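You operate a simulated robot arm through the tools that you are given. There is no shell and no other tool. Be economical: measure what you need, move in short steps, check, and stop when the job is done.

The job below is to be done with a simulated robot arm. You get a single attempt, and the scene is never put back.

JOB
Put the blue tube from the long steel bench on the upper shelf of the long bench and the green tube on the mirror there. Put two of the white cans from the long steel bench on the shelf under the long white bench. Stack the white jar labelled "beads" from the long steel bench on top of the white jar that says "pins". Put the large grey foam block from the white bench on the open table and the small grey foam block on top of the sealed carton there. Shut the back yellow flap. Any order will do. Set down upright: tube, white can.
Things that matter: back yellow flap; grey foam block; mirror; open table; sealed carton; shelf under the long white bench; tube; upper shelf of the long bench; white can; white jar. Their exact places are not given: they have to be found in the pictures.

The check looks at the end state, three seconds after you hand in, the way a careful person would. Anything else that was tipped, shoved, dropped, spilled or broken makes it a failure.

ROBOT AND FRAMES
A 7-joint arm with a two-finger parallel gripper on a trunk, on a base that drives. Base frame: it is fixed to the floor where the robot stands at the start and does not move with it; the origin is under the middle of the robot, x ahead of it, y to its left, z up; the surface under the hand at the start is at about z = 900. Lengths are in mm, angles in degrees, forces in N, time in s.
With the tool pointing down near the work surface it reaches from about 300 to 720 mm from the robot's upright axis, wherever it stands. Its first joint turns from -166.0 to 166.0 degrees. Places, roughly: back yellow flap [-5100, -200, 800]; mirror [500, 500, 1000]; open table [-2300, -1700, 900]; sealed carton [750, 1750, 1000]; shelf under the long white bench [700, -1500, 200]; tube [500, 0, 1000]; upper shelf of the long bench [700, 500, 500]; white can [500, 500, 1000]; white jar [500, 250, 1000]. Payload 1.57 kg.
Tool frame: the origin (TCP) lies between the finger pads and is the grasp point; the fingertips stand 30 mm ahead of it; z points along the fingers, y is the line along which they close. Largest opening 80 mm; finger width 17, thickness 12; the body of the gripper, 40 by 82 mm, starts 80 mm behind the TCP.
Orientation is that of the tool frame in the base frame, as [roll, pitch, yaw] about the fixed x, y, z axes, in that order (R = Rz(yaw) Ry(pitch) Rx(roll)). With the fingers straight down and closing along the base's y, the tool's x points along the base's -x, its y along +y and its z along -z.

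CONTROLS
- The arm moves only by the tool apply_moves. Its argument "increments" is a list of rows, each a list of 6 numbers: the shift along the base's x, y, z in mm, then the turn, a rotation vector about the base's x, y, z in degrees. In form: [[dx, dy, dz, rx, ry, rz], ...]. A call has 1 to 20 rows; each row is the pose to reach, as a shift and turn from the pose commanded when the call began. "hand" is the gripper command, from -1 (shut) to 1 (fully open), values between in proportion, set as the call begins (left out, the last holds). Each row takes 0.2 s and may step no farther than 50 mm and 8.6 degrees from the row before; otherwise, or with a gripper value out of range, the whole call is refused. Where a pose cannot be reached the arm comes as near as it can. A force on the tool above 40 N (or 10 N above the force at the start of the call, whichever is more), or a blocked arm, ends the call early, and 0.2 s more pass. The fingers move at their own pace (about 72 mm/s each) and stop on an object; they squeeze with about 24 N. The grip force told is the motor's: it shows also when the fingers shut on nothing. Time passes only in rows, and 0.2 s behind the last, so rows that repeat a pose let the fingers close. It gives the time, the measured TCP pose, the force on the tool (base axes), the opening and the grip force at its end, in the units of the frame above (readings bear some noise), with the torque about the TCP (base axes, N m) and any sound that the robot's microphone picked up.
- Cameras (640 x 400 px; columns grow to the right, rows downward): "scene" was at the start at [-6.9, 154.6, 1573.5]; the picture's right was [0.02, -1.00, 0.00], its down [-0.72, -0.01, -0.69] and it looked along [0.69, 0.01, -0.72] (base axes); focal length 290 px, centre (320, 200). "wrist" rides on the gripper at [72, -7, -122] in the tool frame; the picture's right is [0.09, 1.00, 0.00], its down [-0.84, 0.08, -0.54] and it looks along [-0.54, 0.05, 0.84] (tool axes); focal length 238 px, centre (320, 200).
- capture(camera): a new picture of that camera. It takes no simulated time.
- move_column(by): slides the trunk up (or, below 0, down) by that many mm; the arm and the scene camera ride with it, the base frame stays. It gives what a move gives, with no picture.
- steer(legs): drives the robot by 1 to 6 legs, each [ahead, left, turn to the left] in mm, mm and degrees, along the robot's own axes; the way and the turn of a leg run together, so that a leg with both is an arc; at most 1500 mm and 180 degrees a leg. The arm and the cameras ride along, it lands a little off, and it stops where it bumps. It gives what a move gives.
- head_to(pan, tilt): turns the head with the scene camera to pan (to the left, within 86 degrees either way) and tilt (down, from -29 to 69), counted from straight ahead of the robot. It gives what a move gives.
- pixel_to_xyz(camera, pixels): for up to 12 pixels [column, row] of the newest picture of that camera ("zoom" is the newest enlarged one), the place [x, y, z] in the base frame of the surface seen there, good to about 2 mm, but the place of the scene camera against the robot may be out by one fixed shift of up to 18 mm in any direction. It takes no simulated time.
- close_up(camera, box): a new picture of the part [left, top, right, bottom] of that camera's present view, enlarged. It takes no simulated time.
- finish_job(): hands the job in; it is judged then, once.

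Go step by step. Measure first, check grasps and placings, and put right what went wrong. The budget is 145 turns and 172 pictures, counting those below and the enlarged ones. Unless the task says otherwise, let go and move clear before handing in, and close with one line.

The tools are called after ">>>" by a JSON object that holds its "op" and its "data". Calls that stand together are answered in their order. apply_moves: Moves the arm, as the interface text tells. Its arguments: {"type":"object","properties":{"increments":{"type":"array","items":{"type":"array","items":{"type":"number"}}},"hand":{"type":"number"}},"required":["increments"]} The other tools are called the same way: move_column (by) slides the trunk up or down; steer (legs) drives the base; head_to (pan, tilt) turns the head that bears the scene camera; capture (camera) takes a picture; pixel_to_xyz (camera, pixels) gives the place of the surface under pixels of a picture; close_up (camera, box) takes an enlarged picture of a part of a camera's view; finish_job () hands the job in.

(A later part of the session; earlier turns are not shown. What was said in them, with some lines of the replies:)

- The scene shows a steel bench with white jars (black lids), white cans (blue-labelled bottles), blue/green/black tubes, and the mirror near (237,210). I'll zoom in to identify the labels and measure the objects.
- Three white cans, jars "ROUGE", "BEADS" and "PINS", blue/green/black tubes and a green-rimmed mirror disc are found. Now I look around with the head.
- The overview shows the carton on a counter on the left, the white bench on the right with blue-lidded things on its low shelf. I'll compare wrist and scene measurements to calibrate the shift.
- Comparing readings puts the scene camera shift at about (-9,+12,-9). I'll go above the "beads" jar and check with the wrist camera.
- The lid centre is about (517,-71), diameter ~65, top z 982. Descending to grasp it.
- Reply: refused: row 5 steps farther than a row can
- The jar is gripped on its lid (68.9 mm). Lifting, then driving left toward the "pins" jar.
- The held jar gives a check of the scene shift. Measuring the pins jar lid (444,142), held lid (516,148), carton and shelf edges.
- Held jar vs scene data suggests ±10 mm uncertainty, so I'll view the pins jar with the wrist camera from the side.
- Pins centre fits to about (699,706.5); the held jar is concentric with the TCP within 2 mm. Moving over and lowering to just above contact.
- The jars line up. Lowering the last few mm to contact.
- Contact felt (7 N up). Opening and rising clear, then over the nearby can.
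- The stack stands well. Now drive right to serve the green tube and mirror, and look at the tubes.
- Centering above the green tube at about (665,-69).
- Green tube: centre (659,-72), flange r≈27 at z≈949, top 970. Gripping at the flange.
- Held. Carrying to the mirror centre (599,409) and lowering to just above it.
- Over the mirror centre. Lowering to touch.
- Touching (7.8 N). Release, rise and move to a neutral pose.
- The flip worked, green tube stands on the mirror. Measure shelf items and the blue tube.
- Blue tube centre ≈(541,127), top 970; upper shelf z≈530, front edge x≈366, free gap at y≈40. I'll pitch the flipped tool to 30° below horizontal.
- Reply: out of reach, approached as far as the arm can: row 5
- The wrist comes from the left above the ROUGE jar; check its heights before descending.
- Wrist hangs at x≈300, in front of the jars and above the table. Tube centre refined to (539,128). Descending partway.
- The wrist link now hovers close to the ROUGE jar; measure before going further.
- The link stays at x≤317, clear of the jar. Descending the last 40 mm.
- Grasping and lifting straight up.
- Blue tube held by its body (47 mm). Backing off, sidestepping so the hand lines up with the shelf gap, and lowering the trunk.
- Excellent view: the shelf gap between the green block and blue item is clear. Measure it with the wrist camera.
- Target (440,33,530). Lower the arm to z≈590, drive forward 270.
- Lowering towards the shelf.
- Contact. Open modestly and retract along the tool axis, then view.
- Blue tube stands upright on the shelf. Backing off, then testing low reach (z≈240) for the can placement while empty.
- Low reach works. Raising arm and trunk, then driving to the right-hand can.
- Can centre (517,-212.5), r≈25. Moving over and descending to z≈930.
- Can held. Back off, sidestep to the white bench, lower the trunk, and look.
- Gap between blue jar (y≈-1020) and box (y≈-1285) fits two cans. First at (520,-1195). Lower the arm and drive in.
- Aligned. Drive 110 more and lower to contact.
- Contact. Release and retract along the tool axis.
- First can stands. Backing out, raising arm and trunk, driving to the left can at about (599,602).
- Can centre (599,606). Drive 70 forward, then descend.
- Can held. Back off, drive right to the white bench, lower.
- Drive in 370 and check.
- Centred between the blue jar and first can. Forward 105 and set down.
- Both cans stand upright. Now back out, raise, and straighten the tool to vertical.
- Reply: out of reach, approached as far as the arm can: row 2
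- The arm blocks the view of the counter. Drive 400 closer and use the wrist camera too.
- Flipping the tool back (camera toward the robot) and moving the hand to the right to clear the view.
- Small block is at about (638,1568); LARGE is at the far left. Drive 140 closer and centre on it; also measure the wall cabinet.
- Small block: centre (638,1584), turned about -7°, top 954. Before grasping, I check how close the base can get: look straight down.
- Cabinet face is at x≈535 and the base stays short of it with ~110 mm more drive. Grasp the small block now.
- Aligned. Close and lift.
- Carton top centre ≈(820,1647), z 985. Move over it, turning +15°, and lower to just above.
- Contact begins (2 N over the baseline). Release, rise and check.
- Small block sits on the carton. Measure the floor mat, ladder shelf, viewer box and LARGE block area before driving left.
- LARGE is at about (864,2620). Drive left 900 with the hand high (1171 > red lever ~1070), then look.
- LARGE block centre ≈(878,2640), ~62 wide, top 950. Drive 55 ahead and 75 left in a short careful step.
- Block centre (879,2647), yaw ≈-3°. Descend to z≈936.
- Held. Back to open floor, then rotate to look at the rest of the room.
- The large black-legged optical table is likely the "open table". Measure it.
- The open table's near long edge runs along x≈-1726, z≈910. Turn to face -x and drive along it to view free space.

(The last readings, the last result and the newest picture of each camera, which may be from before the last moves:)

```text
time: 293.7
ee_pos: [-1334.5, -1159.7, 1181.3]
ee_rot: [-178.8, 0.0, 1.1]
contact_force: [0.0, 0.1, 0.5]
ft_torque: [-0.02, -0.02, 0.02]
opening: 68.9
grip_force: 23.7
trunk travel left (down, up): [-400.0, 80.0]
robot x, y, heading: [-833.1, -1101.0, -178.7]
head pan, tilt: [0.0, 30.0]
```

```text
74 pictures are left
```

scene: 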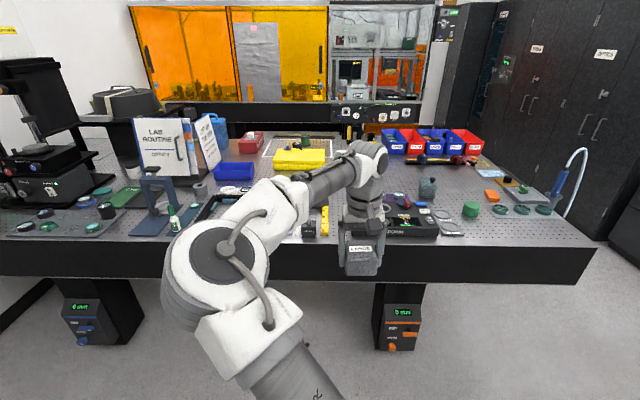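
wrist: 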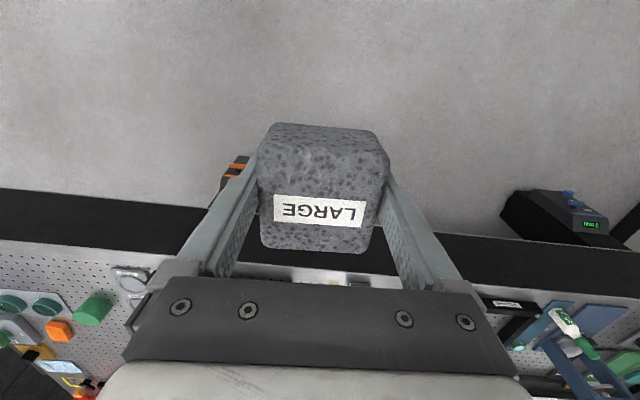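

>>> {"op": "close_up", "data": {"camera": "scene", "box": [380, 140, 600, 280]}}

>>> {"op": "pixel_to_xyz", "data": {"camera": "scene", "pixels": [[490, 228], [520, 230], [470, 240], [450, 215], [470, 212], [498, 213], [545, 212], [560, 235], [520, 245], [455, 185], [495, 198], [440, 170]]}}

```text
2.86 times, centred on (490, 210) of scene
```

zoom: 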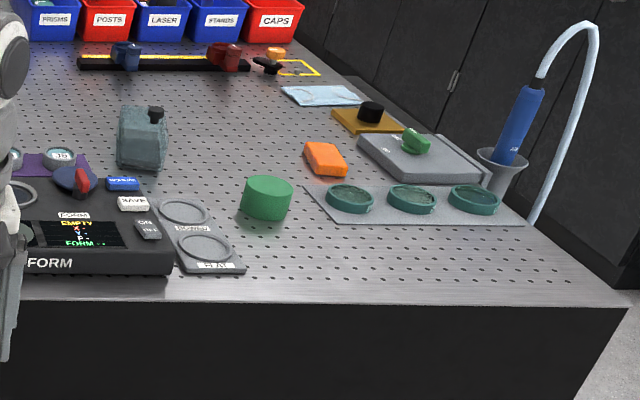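

```text
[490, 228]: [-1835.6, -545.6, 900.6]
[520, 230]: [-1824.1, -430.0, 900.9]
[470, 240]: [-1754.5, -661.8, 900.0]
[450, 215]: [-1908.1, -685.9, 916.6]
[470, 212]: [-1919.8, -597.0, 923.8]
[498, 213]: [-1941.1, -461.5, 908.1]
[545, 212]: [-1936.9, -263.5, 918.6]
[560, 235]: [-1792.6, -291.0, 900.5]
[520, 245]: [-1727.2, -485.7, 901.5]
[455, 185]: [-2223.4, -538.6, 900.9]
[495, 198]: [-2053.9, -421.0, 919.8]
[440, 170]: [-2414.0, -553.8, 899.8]
```

Free strip near the right end of the table; target about (-1824,-438). Drive right 720 and ahead 350.

>>> {"op": "steer", "data": {"legs": [[0, -720, 0], [350, 0, 0]]}}

>>> {"op": "capture", "data": {"camera": "wrist"}}

>>> {"op": "capture", "data": {"camera": "scene"}}

```text
time: 302.1
ee_pos: [-1710.1, -461.1, 1182.6]
ee_rot: [-178.8, 0.0, 2.1]
contact_force: [0.1, 0.2, -0.6]
ft_torque: [0.02, -0.02, 0.0]
opening: 68.8
grip_force: 24.4
trunk travel left (down, up): [-400.0, 80.0]
robot x, y, heading: [-1213.1, -387.0, -177.6]
head pan, tilt: [0.0, 30.0]
```

```text
72 pictures are left
```

wrist: 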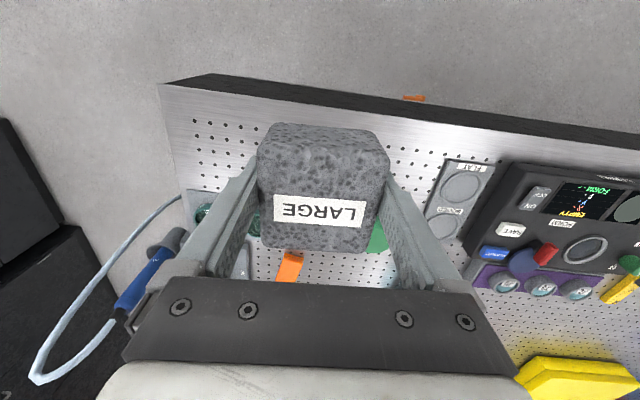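

```text
71 pictures are left
```

scene: 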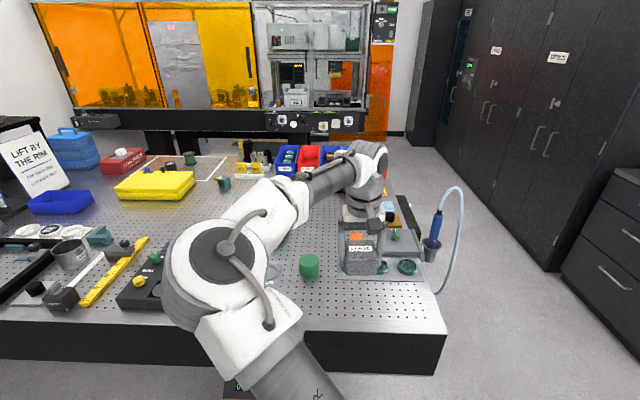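

>>> {"op": "pixel_to_xyz", "data": {"camera": "wrist", "pixels": [[235, 145], [230, 95], [410, 150], [198, 195], [378, 240], [440, 180], [420, 220], [400, 185], [190, 200], [240, 185]]}}

>>> {"op": "pixel_to_xyz", "data": {"camera": "scene", "pixels": [[308, 265], [340, 278], [380, 280], [425, 278], [350, 300], [380, 300], [410, 300], [380, 330]]}}

```text
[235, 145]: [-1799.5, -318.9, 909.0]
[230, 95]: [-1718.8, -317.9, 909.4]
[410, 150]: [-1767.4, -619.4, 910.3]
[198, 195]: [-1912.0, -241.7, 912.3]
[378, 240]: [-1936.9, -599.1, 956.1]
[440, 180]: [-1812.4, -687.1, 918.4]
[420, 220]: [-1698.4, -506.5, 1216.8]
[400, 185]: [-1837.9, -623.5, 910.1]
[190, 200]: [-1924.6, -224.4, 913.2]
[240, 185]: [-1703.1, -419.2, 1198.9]
```

```text
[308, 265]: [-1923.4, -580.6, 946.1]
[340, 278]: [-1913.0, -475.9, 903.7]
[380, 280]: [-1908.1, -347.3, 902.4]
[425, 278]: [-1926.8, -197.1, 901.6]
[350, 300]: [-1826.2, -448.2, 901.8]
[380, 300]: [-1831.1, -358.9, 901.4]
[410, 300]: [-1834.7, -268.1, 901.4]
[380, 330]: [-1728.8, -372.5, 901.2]
```

Table z≈909.5, free spot (-1808,-440). Lower there.

>>> {"op": "apply_moves", "data": {"increments": [[-35, 7, 0, 0, 0, 0], [-70, 14, 0, 0, 0, 0], [-98, 20, 0, 0, 0, 0], [-98, 20, -45, 0, 0, 0], [-98, 20, -90, 0, 0, 0], [-98, 20, -135, 0, 0, 0], [-98, 20, -180, 0, 0, 0], [-98, 20, -215, 0, 0, 0], [-98, 20, -228, 0, 0, 0], [-98, 20, -228, 0, 0, 0]]}}

>>> {"op": "capture", "data": {"camera": "wrist"}}

```text
time: 304.2
ee_pos: [-1807.2, -438.6, 954.0]
ee_rot: [-178.8, 0.0, 2.0]
contact_force: [0.2, 0.2, -1.2]
ft_torque: [0.04, 0.02, -0.04]
opening: 68.8
grip_force: 24.1
trunk travel left (down, up): [-400.0, 80.0]
robot x, y, heading: [-1210.0, -390.0, -177.7]
head pan, tilt: [0.0, 30.0]
```

```text
70 pictures are left
```

wrist: 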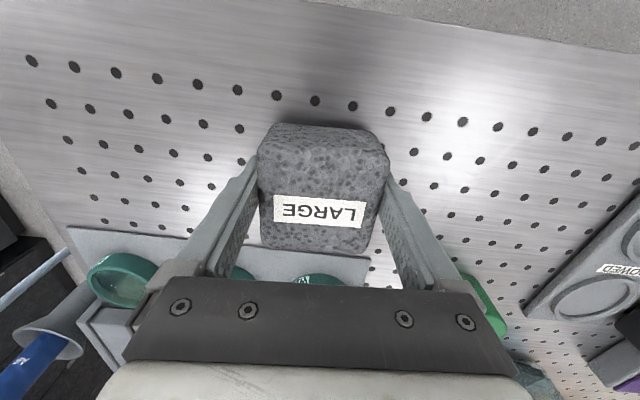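

>>> {"op": "apply_moves", "data": {"increments": [[0, 0, -2, 0, 0, 0], [0, 0, -4, 0, 0, 0], [0, 0, -5.5, 0, 0, 0], [0, 0, -6.5, 0, 0, 0], [0, 0, -6.5, 0, 0, 0]]}}

```text
time: 305.4
ee_pos: [-1806.9, -440.2, 946.8]
ee_rot: [-178.9, 0.1, 2.1]
contact_force: [0.9, -1.0, 1.6]
ft_torque: [-0.05, 0.04, -0.01]
opening: 68.8
grip_force: 23.4
trunk travel left (down, up): [-400.0, 80.0]
robot x, y, heading: [-1207.0, -394.6, -177.9]
head pan, tilt: [0.0, 30.0]
```

Contact begins. Release, rise, retract, and then check.

>>> {"op": "apply_moves", "data": {"increments": [[0, 0, -1, 0, 0, 0], [0, 0, -1, 0, 0, 0], [0, 0, -1, 0, 0, 0], [0, 0, 45, 0, 0, 0], [0, 0, 90, 0, 0, 0], [0, 0, 135, 0, 0, 0], [0, 0, 180, 0, 0, 0], [30, 0, 220, 0, 0, 0], [70, 0, 240, 0, 0, 0], [110, 0, 250, 0, 0, 0]], "hand": 1}}

>>> {"op": "capture", "data": {"camera": "wrist"}}

```text
time: 307.6
ee_pos: [-1697.5, -438.4, 1196.8]
ee_rot: [-178.8, 0.0, 2.2]
contact_force: [-0.4, 0.3, -0.4]
ft_torque: [-0.01, 0.01, 0.01]
opening: 79.7
grip_force: 0.1
trunk travel left (down, up): [-400.0, 80.0]
robot x, y, heading: [-1207.4, -392.1, -177.9]
head pan, tilt: [0.0, 30.0]
```

```text
69 pictures are left
```

wrist: 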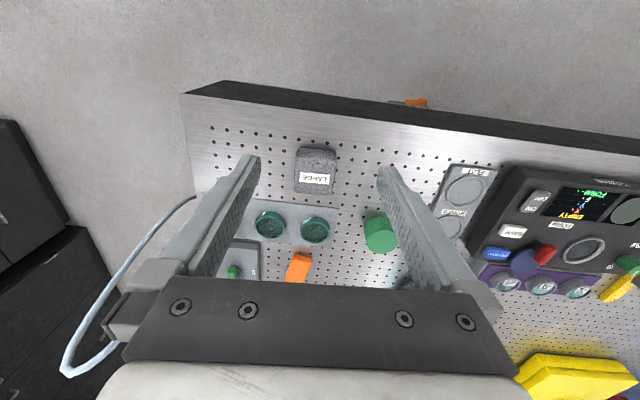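

Block placed. Next: measure the aisle to the enclosed table and zoom on it to find the yellow flaps.

>>> {"op": "steer", "data": {"legs": [[-250, 0, -2]]}}

>>> {"op": "head_to", "data": {"pan": -25, "tilt": 22}}

>>> {"op": "capture", "data": {"camera": "scene"}}

>>> {"op": "close_up", "data": {"camera": "scene", "box": [60, 20, 320, 180]}}

```text
time: 309.9
ee_pos: [-1445.9, -416.8, 1197.0]
ee_rot: [-178.8, 0.0, 0.1]
contact_force: [-0.3, 0.2, 0.3]
ft_torque: [-0.01, -0.01, 0.05]
opening: 80.0
grip_force: 0.0
trunk travel left (down, up): [-400.0, 80.0]
robot x, y, heading: [-956.0, -382.8, -179.9]
head pan, tilt: [0.0, 30.0]
```

```text
time: 310.8
ee_pos: [-1445.9, -417.3, 1195.8]
ee_rot: [-178.8, 0.0, 0.1]
contact_force: [-0.7, 0.6, -0.3]
ft_torque: [0.04, 0.01, 0.0]
opening: 79.8
grip_force: 0.1
trunk travel left (down, up): [-400.0, 80.0]
robot x, y, heading: [-957.8, -383.4, -179.7]
head pan, tilt: [-25.0, 22.0]
```

```text
68 pictures are left
```

scene: 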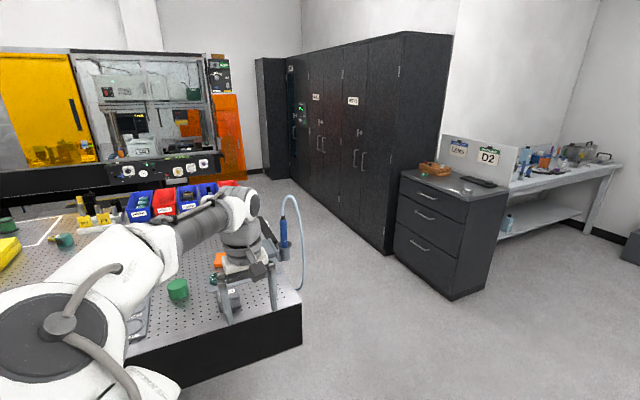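

```text
2.46 times, centred on (190, 100) of scene
```

zoom: 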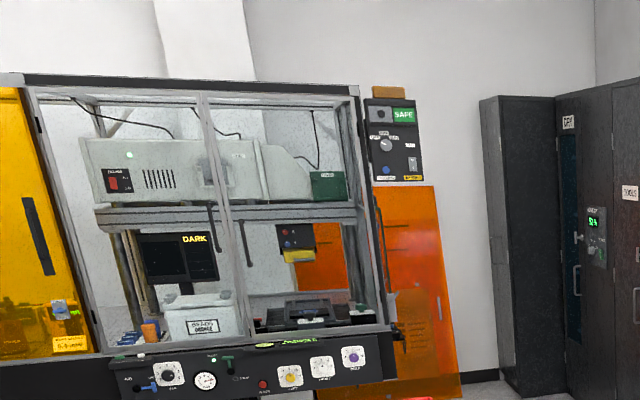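

>>> {"op": "pixel_to_xyz", "data": {"camera": "scene", "pixels": [[390, 250], [290, 178], [455, 298], [300, 345], [400, 260], [265, 150], [175, 170], [203, 163], [220, 165], [240, 180], [250, 165], [300, 250]]}}

>>> {"op": "close_up", "data": {"camera": "scene", "box": [150, 130, 260, 200]}}

```text
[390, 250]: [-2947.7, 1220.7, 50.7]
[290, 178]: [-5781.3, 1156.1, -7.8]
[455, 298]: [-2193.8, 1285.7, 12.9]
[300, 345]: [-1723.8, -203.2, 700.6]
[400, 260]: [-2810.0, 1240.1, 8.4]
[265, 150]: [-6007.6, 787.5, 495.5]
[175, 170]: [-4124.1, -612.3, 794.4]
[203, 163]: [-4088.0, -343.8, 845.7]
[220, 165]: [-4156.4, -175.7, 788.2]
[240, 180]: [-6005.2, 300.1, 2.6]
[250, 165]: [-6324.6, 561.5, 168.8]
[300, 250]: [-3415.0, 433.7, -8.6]
```

```text
5.71 times, centred on (205, 165) of scene
```

zoom: 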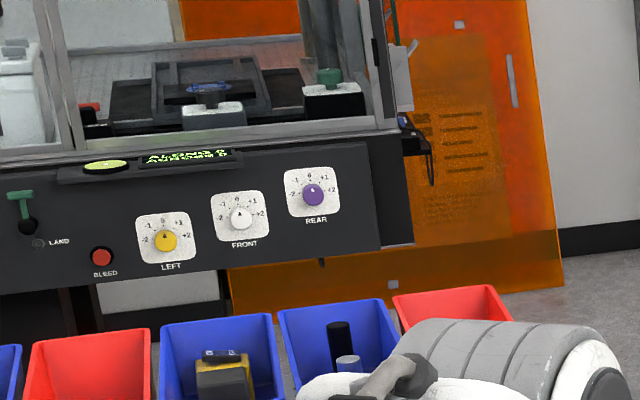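

The aisle (y≈-190 to 1150) leads to the enclosed table's right end at y≈-175, where the flap should be. Drive down the aisle at y≈550 and turn to face it.

>>> {"op": "steer", "data": {"legs": [[0, -940, 0], [1400, 0, 0], [1400, 0, 0], [700, 0, 0], [0, 0, 90]]}}

>>> {"op": "head_to", "data": {"pan": 0, "tilt": 30}}

>>> {"op": "capture", "data": {"camera": "scene"}}

>>> {"op": "capture", "data": {"camera": "wrist"}}

```text
time: 345.8
ee_pos: [-4421.1, 103.8, 1197.1]
ee_rot: [-178.8, -0.1, 89.8]
contact_force: [0.8, -0.3, 0.9]
ft_torque: [0.01, 0.0, -0.04]
opening: 80.0
grip_force: 0.0
trunk travel left (down, up): [-400.0, 80.0]
robot x, y, heading: [-4448.9, 593.0, -90.1]
head pan, tilt: [-25.0, 22.0]
```

```text
time: 346.7
ee_pos: [-4421.5, 105.4, 1196.9]
ee_rot: [-178.8, 0.1, 89.8]
contact_force: [-0.3, 0.2, 0.0]
ft_torque: [0.04, 0.0, 0.0]
opening: 80.1
grip_force: 0.2
trunk travel left (down, up): [-400.0, 80.0]
robot x, y, heading: [-4451.4, 595.5, -89.8]
head pan, tilt: [0.0, 30.0]
```

```text
65 pictures are left
```

scene: 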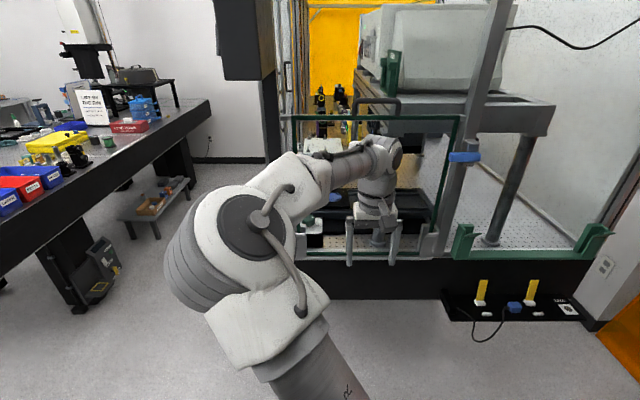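

```text
64 pictures are left
```

wrist: 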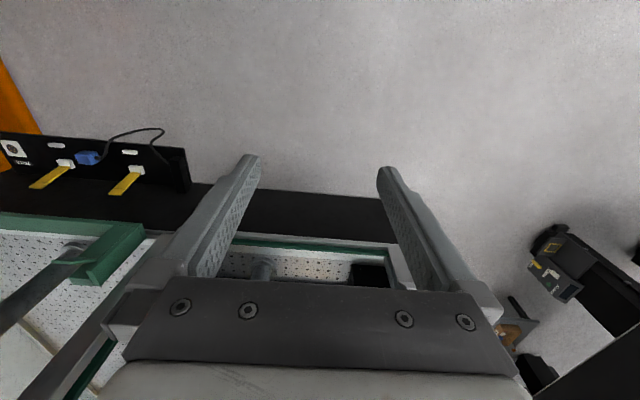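

Two yellow flaps stand up on a ledge at (482,290) and (531,290); the back one should be the farther (right). Zoom and measure.

>>> {"op": "close_up", "data": {"camera": "scene", "box": [430, 260, 590, 360]}}

>>> {"op": "pixel_to_xyz", "data": {"camera": "scene", "pixels": [[482, 284], [481, 302], [531, 283], [530, 302], [515, 307], [530, 316], [568, 308], [530, 295], [450, 300], [530, 325], [565, 225], [530, 240]]}}

>>> {"op": "close_up", "data": {"camera": "wrist", "box": [0, 120, 200, 240]}}

>>> {"op": "pixel_to_xyz", "data": {"camera": "wrist", "pixels": [[65, 163], [35, 186], [136, 170], [112, 193], [88, 158], [10, 150], [50, 175], [125, 182], [60, 145]]}}

```text
4.00 times, centred on (510, 310) of scene
```

zoom: 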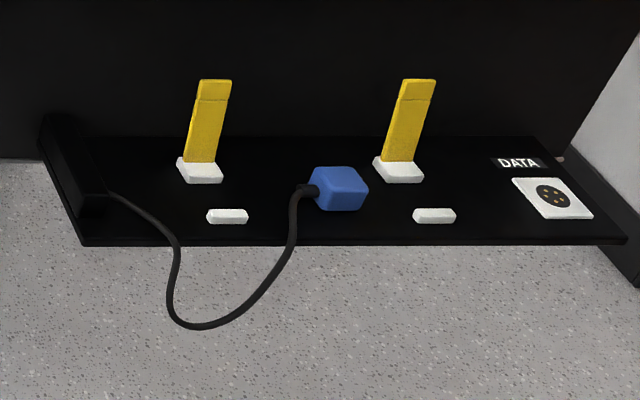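

```text
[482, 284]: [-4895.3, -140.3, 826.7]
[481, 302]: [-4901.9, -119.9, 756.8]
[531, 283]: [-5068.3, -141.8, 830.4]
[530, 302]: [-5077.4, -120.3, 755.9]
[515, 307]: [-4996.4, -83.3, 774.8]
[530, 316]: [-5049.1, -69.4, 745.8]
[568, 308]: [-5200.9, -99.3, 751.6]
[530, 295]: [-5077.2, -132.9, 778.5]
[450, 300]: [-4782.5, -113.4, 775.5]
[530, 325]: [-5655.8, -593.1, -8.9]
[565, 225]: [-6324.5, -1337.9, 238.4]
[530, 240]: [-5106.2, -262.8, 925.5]
```

```text
3.20 times, centred on (100, 180) of wrist
```

zoom: 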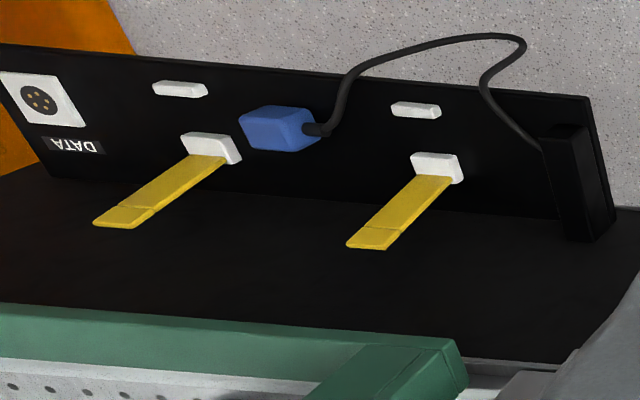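

```text
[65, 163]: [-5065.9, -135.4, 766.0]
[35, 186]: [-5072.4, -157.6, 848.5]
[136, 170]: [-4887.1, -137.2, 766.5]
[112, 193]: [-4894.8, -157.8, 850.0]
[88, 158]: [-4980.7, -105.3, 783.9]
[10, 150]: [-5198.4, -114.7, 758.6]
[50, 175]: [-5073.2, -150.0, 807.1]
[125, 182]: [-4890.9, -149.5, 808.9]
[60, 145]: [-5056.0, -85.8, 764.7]
```

Back flap: hinge ≈(-5066,-133,762), standing to z≈849 leaning back; it folds toward +y onto a white catch at y≈-86. Drive right 640 and ahead 120.

>>> {"op": "steer", "data": {"legs": [[0, -645, 0], [110, 0, 0]]}}

>>> {"op": "capture", "data": {"camera": "wrist"}}

>>> {"op": "capture", "data": {"camera": "scene"}}

```text
time: 352.9
ee_pos: [-5062.4, -2.9, 1195.9]
ee_rot: [-178.9, -0.1, 89.6]
contact_force: [-0.3, 0.1, 0.6]
ft_torque: [-0.04, 0.0, 0.0]
opening: 79.9
grip_force: 0.0
trunk travel left (down, up): [-400.0, 80.0]
robot x, y, heading: [-5085.9, 485.0, -90.2]
head pan, tilt: [0.0, 30.0]
```

```text
61 pictures are left
```

wrist: 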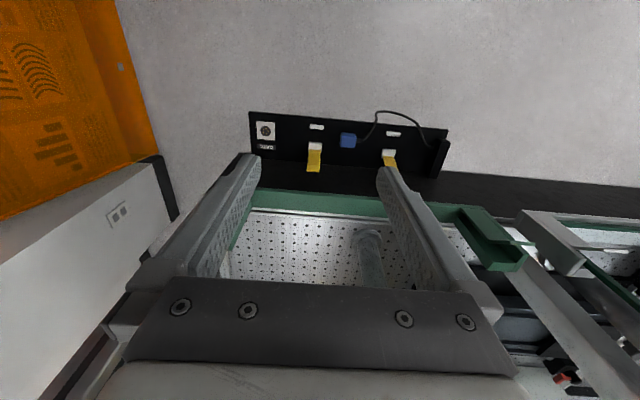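

```text
60 pictures are left
```

scene: 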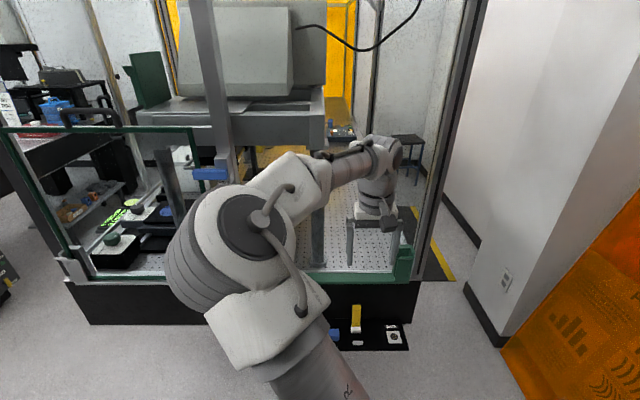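

>>> {"op": "close_up", "data": {"camera": "wrist", "box": [270, 100, 400, 220]}}

>>> {"op": "pixel_to_xyz", "data": {"camera": "wrist", "pixels": [[314, 170], [308, 168], [319, 168], [315, 152], [315, 146], [317, 127], [347, 140], [330, 180], [330, 200], [330, 210], [300, 120], [350, 150]]}}

```text
3.33 times, centred on (335, 160) of wrist
```

zoom: 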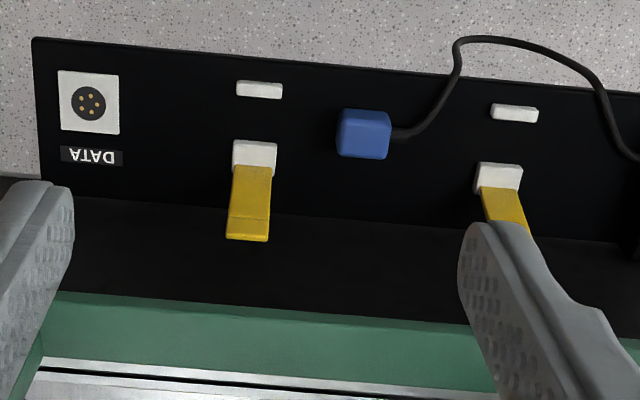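

```text
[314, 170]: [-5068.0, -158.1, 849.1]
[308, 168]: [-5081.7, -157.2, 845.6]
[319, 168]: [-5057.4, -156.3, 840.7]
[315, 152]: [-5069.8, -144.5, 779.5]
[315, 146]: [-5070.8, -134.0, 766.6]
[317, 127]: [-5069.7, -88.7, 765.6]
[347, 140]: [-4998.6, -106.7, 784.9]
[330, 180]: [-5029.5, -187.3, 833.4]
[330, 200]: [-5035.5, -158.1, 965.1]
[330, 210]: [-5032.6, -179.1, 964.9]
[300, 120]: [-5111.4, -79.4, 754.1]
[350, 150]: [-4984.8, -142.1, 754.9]
```

A green bar overhangs at y≈-158, z≈965, so I tilt the tool 45° forward and approach the flap from the front, closing across x. Pre-grasp first.

>>> {"op": "apply_moves", "data": {"increments": [[-2, -5, -45, -8.5, 0, 0], [-4, -10, -90, -17, 0, 0], [-6, -15, -135, -25.5, 0, 0], [-7, -20, -180, -34, 0, 0], [-7, -30, -225, -42.5, 0, 0], [-7, -45, -270, -45, 0, 0], [-7, -60, -290, -45, 0, 0], [-7, -60, -290, -45, 0, 0]], "hand": 0.2}}

>>> {"op": "capture", "data": {"camera": "wrist"}}

>>> {"op": "capture", "data": {"camera": "scene"}}

```text
time: 354.7
ee_pos: [-5068.5, -63.8, 906.7]
ee_rot: [-179.1, 45.1, 89.5]
contact_force: [0.3, -0.6, -0.5]
ft_torque: [-0.02, 0.01, -0.03]
opening: 47.9
grip_force: 0.0
trunk travel left (down, up): [-400.0, 80.0]
robot x, y, heading: [-5088.7, 487.2, -90.2]
head pan, tilt: [0.0, 30.0]
```

```text
58 pictures are left
```

wrist: 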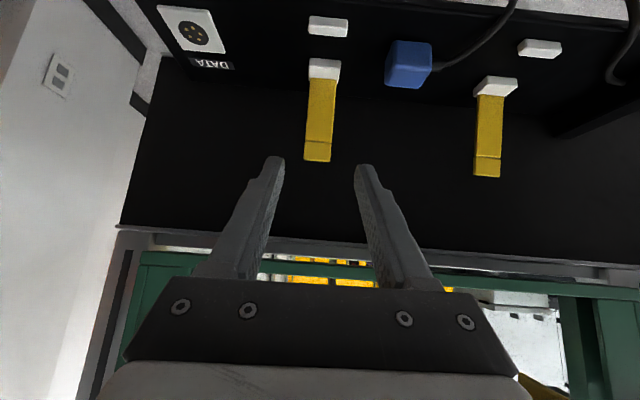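

```text
57 pictures are left
```

scene: 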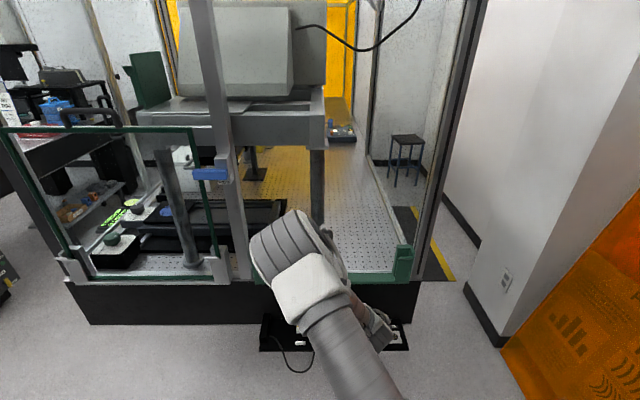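

The arm posture changed; check the elbow's clearance to the enclosure.

>>> {"op": "pixel_to_xyz", "data": {"camera": "scene", "pixels": [[270, 240], [295, 215], [330, 245], [300, 285], [370, 320], [385, 345], [345, 290], [215, 265]]}}

>>> {"op": "pixel_to_xyz", "data": {"camera": "wrist", "pixels": [[318, 155], [308, 150], [328, 150], [318, 120], [322, 85], [324, 68], [328, 25], [408, 60], [320, 230], [320, 250]]}}

```text
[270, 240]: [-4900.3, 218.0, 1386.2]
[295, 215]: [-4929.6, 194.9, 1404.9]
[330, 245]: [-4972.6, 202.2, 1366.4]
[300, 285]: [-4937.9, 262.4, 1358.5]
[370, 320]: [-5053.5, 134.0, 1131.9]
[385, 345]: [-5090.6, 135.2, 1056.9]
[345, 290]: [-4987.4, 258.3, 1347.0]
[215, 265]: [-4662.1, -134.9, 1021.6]
```

```text
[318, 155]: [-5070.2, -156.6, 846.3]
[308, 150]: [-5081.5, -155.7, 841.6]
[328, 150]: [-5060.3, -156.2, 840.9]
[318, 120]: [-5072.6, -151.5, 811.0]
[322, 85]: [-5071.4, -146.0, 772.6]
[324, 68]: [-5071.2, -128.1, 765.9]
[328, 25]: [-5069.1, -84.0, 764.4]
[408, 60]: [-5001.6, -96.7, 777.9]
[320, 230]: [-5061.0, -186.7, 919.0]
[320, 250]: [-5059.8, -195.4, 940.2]
```

Elbow is well clear (y≈200). Flap centreline x=-5071, tip (-157,847). Advance to straddle it near the tip and close.

>>> {"op": "apply_moves", "data": {"increments": [[-1, -28, -22, 0, 0, 0], [-2.5, -56, -44, 0, 0, 0], [-2.5, -70, -56, 0, 0, 0], [-2.5, -81, -64, 0, 0, 0], [-2.5, -81, -64, 0, 0, 0]]}}

>>> {"op": "capture", "data": {"camera": "wrist"}}

```text
time: 355.9
ee_pos: [-5072.8, -142.9, 842.7]
ee_rot: [-179.2, 45.0, 89.4]
contact_force: [0.0, -0.8, 0.3]
ft_torque: [0.03, -0.03, 0.01]
opening: 48.0
grip_force: 0.0
trunk travel left (down, up): [-400.0, 80.0]
robot x, y, heading: [-5088.7, 490.0, -90.3]
head pan, tilt: [0.0, 30.0]
```

```text
56 pictures are left
```

wrist: 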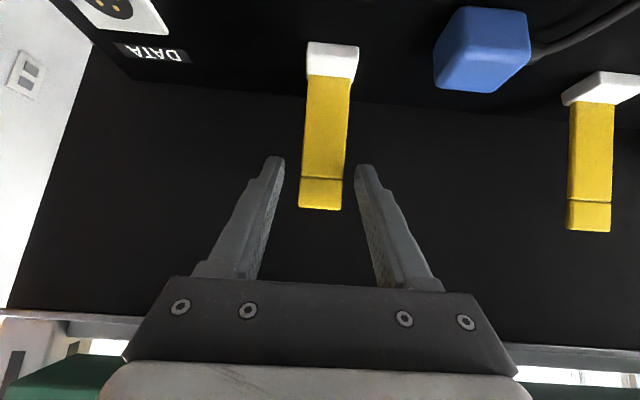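

Flap sits between the fingers. Close and pull along the hinge arc to about 20°.

>>> {"op": "apply_moves", "data": {"increments": [[0, 0, 0, 0, 0, 0], [0, 0, 0, 0, 0, 0], [0, 0, 0, 0, 0, 0]], "hand": -1}}

>>> {"op": "apply_moves", "data": {"increments": [[0, 8, 1.2, 0, 0, 0], [0, 15.3, 1.7, 0, 0, 0], [0, 24, 1, 0, 0, 0], [0, 32.9, -0.5, 0, 0, 0], [0, 41, -3.5, 0, 0, 0], [0, 49.3, -7.3, 0, 0, 0]]}}

>>> {"op": "capture", "data": {"camera": "wrist"}}

```text
time: 356.7
ee_pos: [-5070.8, -144.4, 843.6]
ee_rot: [-179.2, 45.0, 89.5]
contact_force: [4.0, -0.3, -1.6]
ft_torque: [0.0, -0.2, 0.1]
opening: 27.7
grip_force: 37.9
trunk travel left (down, up): [-400.0, 80.0]
robot x, y, heading: [-5088.1, 484.8, -90.0]
head pan, tilt: [0.0, 30.0]
```

```text
time: 358.1
ee_pos: [-5070.9, -95.6, 835.9]
ee_rot: [-179.2, 45.3, 89.6]
contact_force: [7.5, -13.2, 11.6]
ft_torque: [-1.37, -0.08, 0.16]
opening: 27.6
grip_force: 38.3
trunk travel left (down, up): [-400.0, 80.0]
robot x, y, heading: [-5087.9, 488.6, -90.2]
head pan, tilt: [0.0, 30.0]
```

```text
55 pictures are left
```

wrist: 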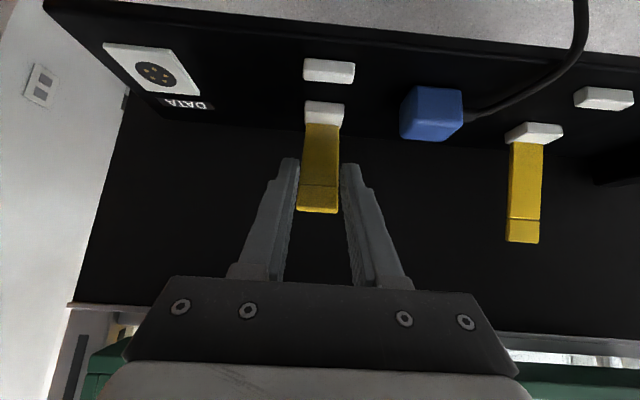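

The flap follows (now about 60°). Continue the arc.

>>> {"op": "apply_moves", "data": {"increments": [[0, 7, -5, 0, 0, 0], [0, 14.1, -10.5, 0, 0, 0], [0, 20, -17.5, 0, 0, 0], [0, 24.9, -24.5, 0, 0, 0], [0, 28, -31, 0, 0, 0]]}}

>>> {"op": "capture", "data": {"camera": "wrist"}}

```text
time: 359.3
ee_pos: [-5073.3, -65.9, 804.7]
ee_rot: [-179.1, 45.0, 89.6]
contact_force: [-0.7, -0.5, 0.2]
ft_torque: [0.04, -0.01, 0.02]
opening: 0.1
grip_force: 21.0
trunk travel left (down, up): [-400.0, 80.0]
robot x, y, heading: [-5090.3, 485.2, -90.2]
head pan, tilt: [0.0, 30.0]
```

```text
54 pictures are left
```

wrist: 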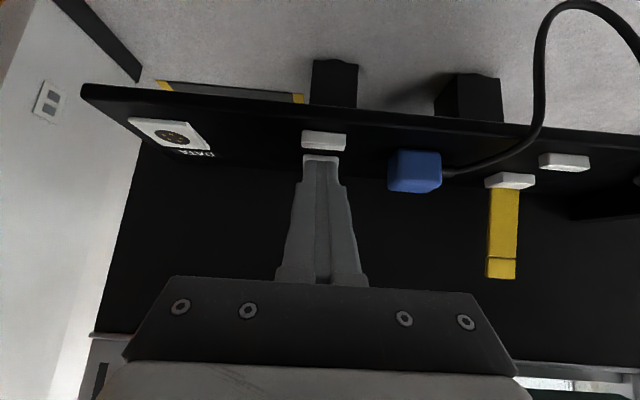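

The grip slipped off. Back off along the tool axis and look where the flap is.

>>> {"op": "apply_moves", "data": {"increments": [[0, 30, 30, 0, 0, 0], [0, 60, 60, 0, 0, 0]]}}

>>> {"op": "capture", "data": {"camera": "wrist"}}

>>> {"op": "pixel_to_xyz", "data": {"camera": "wrist", "pixels": [[320, 120], [320, 100], [320, 140], [320, 85], [320, 160]]}}

```text
time: 359.9
ee_pos: [-5070.1, -4.3, 864.4]
ee_rot: [-179.1, 45.1, 89.6]
contact_force: [-0.4, 0.2, 0.0]
ft_torque: [0.0, 0.02, -0.03]
opening: 0.2
grip_force: 21.9
trunk travel left (down, up): [-400.0, 80.0]
robot x, y, heading: [-5090.7, 488.9, -90.1]
head pan, tilt: [0.0, 30.0]
```

```text
53 pictures are left
```

wrist: 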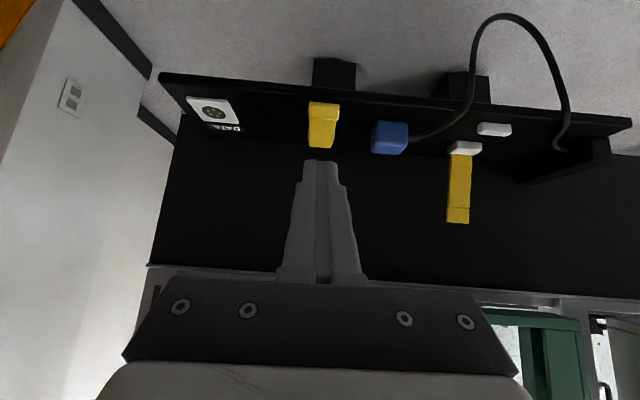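

```text
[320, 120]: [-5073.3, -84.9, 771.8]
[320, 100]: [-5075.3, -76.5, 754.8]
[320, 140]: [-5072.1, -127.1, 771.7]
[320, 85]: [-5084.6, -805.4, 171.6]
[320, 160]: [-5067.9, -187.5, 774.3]
```

The flap now lies down over the catch (z≈772 along its length). Zoom and measure to be sure it is flush, then press it gently.

>>> {"op": "close_up", "data": {"camera": "wrist", "box": [280, 80, 380, 170]}}

>>> {"op": "pixel_to_xyz", "data": {"camera": "wrist", "pixels": [[321, 146], [322, 140], [322, 130], [322, 115], [323, 108], [323, 103], [323, 118], [310, 106], [336, 108]]}}

```text
4.44 times, centred on (330, 125) of wrist
```

zoom: 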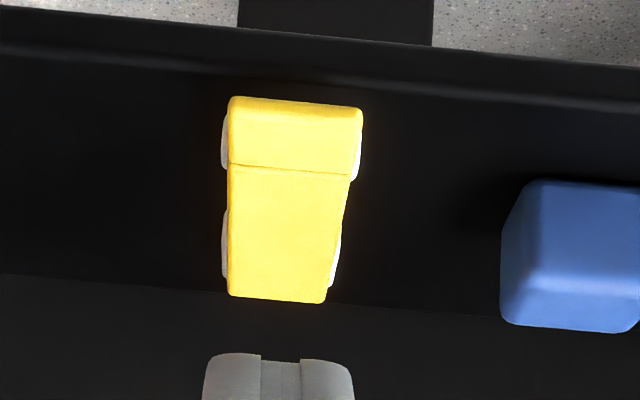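

```text
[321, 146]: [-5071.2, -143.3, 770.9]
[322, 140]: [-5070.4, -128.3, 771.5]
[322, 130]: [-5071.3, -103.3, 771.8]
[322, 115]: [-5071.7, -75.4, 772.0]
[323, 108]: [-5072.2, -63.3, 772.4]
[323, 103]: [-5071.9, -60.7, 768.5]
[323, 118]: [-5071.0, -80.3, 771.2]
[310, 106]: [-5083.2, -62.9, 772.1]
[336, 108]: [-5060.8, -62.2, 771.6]
```

It lies flat on both white blocks: shut. One gentle press to make sure it is seated.

>>> {"op": "apply_moves", "data": {"increments": [[0, -25, -10, 0, 0, 0], [0, -50, -25, 0, 0, 0], [0, -50, -50, 0, 0, 0], [0, -50, -62, 0, 0, 0], [0, -50, -66, 0, 0, 0], [0, -50, -68, 0, 0, 0]]}}

>>> {"op": "apply_moves", "data": {"increments": [[0, 0, 30, 0, 0, 0], [0, 30, 60, 0, 0, 0], [0, 60, 90, 0, 0, 0], [0, 90, 130, 0, 0, 0]]}}

>>> {"op": "capture", "data": {"camera": "wrist"}}

```text
time: 361.3
ee_pos: [-5070.7, -56.2, 797.4]
ee_rot: [-179.3, 45.3, 89.4]
contact_force: [0.2, 5.8, 13.7]
ft_torque: [-0.06, 0.04, 0.04]
opening: 0.5
grip_force: 21.7
trunk travel left (down, up): [-400.0, 80.0]
robot x, y, heading: [-5089.7, 488.5, -90.2]
head pan, tilt: [0.0, 30.0]
```

```text
time: 362.3
ee_pos: [-5069.6, 35.1, 928.6]
ee_rot: [-179.1, 45.0, 89.5]
contact_force: [-0.2, 0.2, 0.9]
ft_torque: [0.04, 0.03, 0.0]
opening: 0.1
grip_force: 20.6
trunk travel left (down, up): [-400.0, 80.0]
robot x, y, heading: [-5090.2, 485.4, -90.4]
head pan, tilt: [0.0, 30.0]
```

```text
51 pictures are left
```

wrist: 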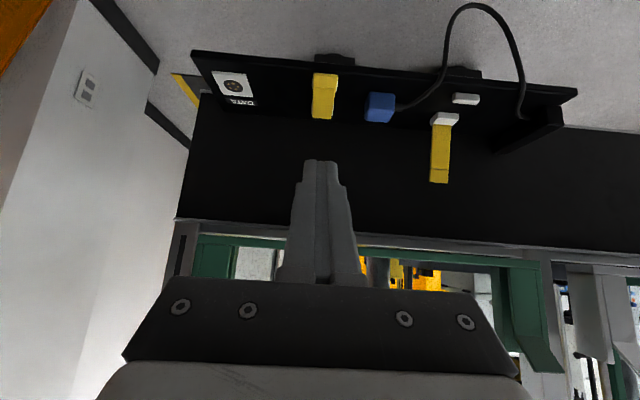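

The back flap stays shut and the front one is untouched. Back off and hand in.

>>> {"op": "steer", "data": {"legs": [[-150, 0, 0]]}}

>>> {"op": "finish_job", "data": {}}

```text
time: 363.9
ee_pos: [-5070.2, 184.2, 929.1]
ee_rot: [-179.2, 45.0, 89.4]
contact_force: [-1.9, 0.4, 1.1]
ft_torque: [-0.01, 0.0, 0.03]
opening: 0.0
grip_force: 21.3
trunk travel left (down, up): [-400.0, 80.0]
robot x, y, heading: [-5089.9, 641.0, -90.5]
head pan, tilt: [0.0, 30.0]
```

```text
The job is handed in.
```

I finished every item in the job, checked each in the pictures as I went, and handed it in: tubes, cans, "beads" on "pins", both foam blocks placed, and the back yellow flap shut.
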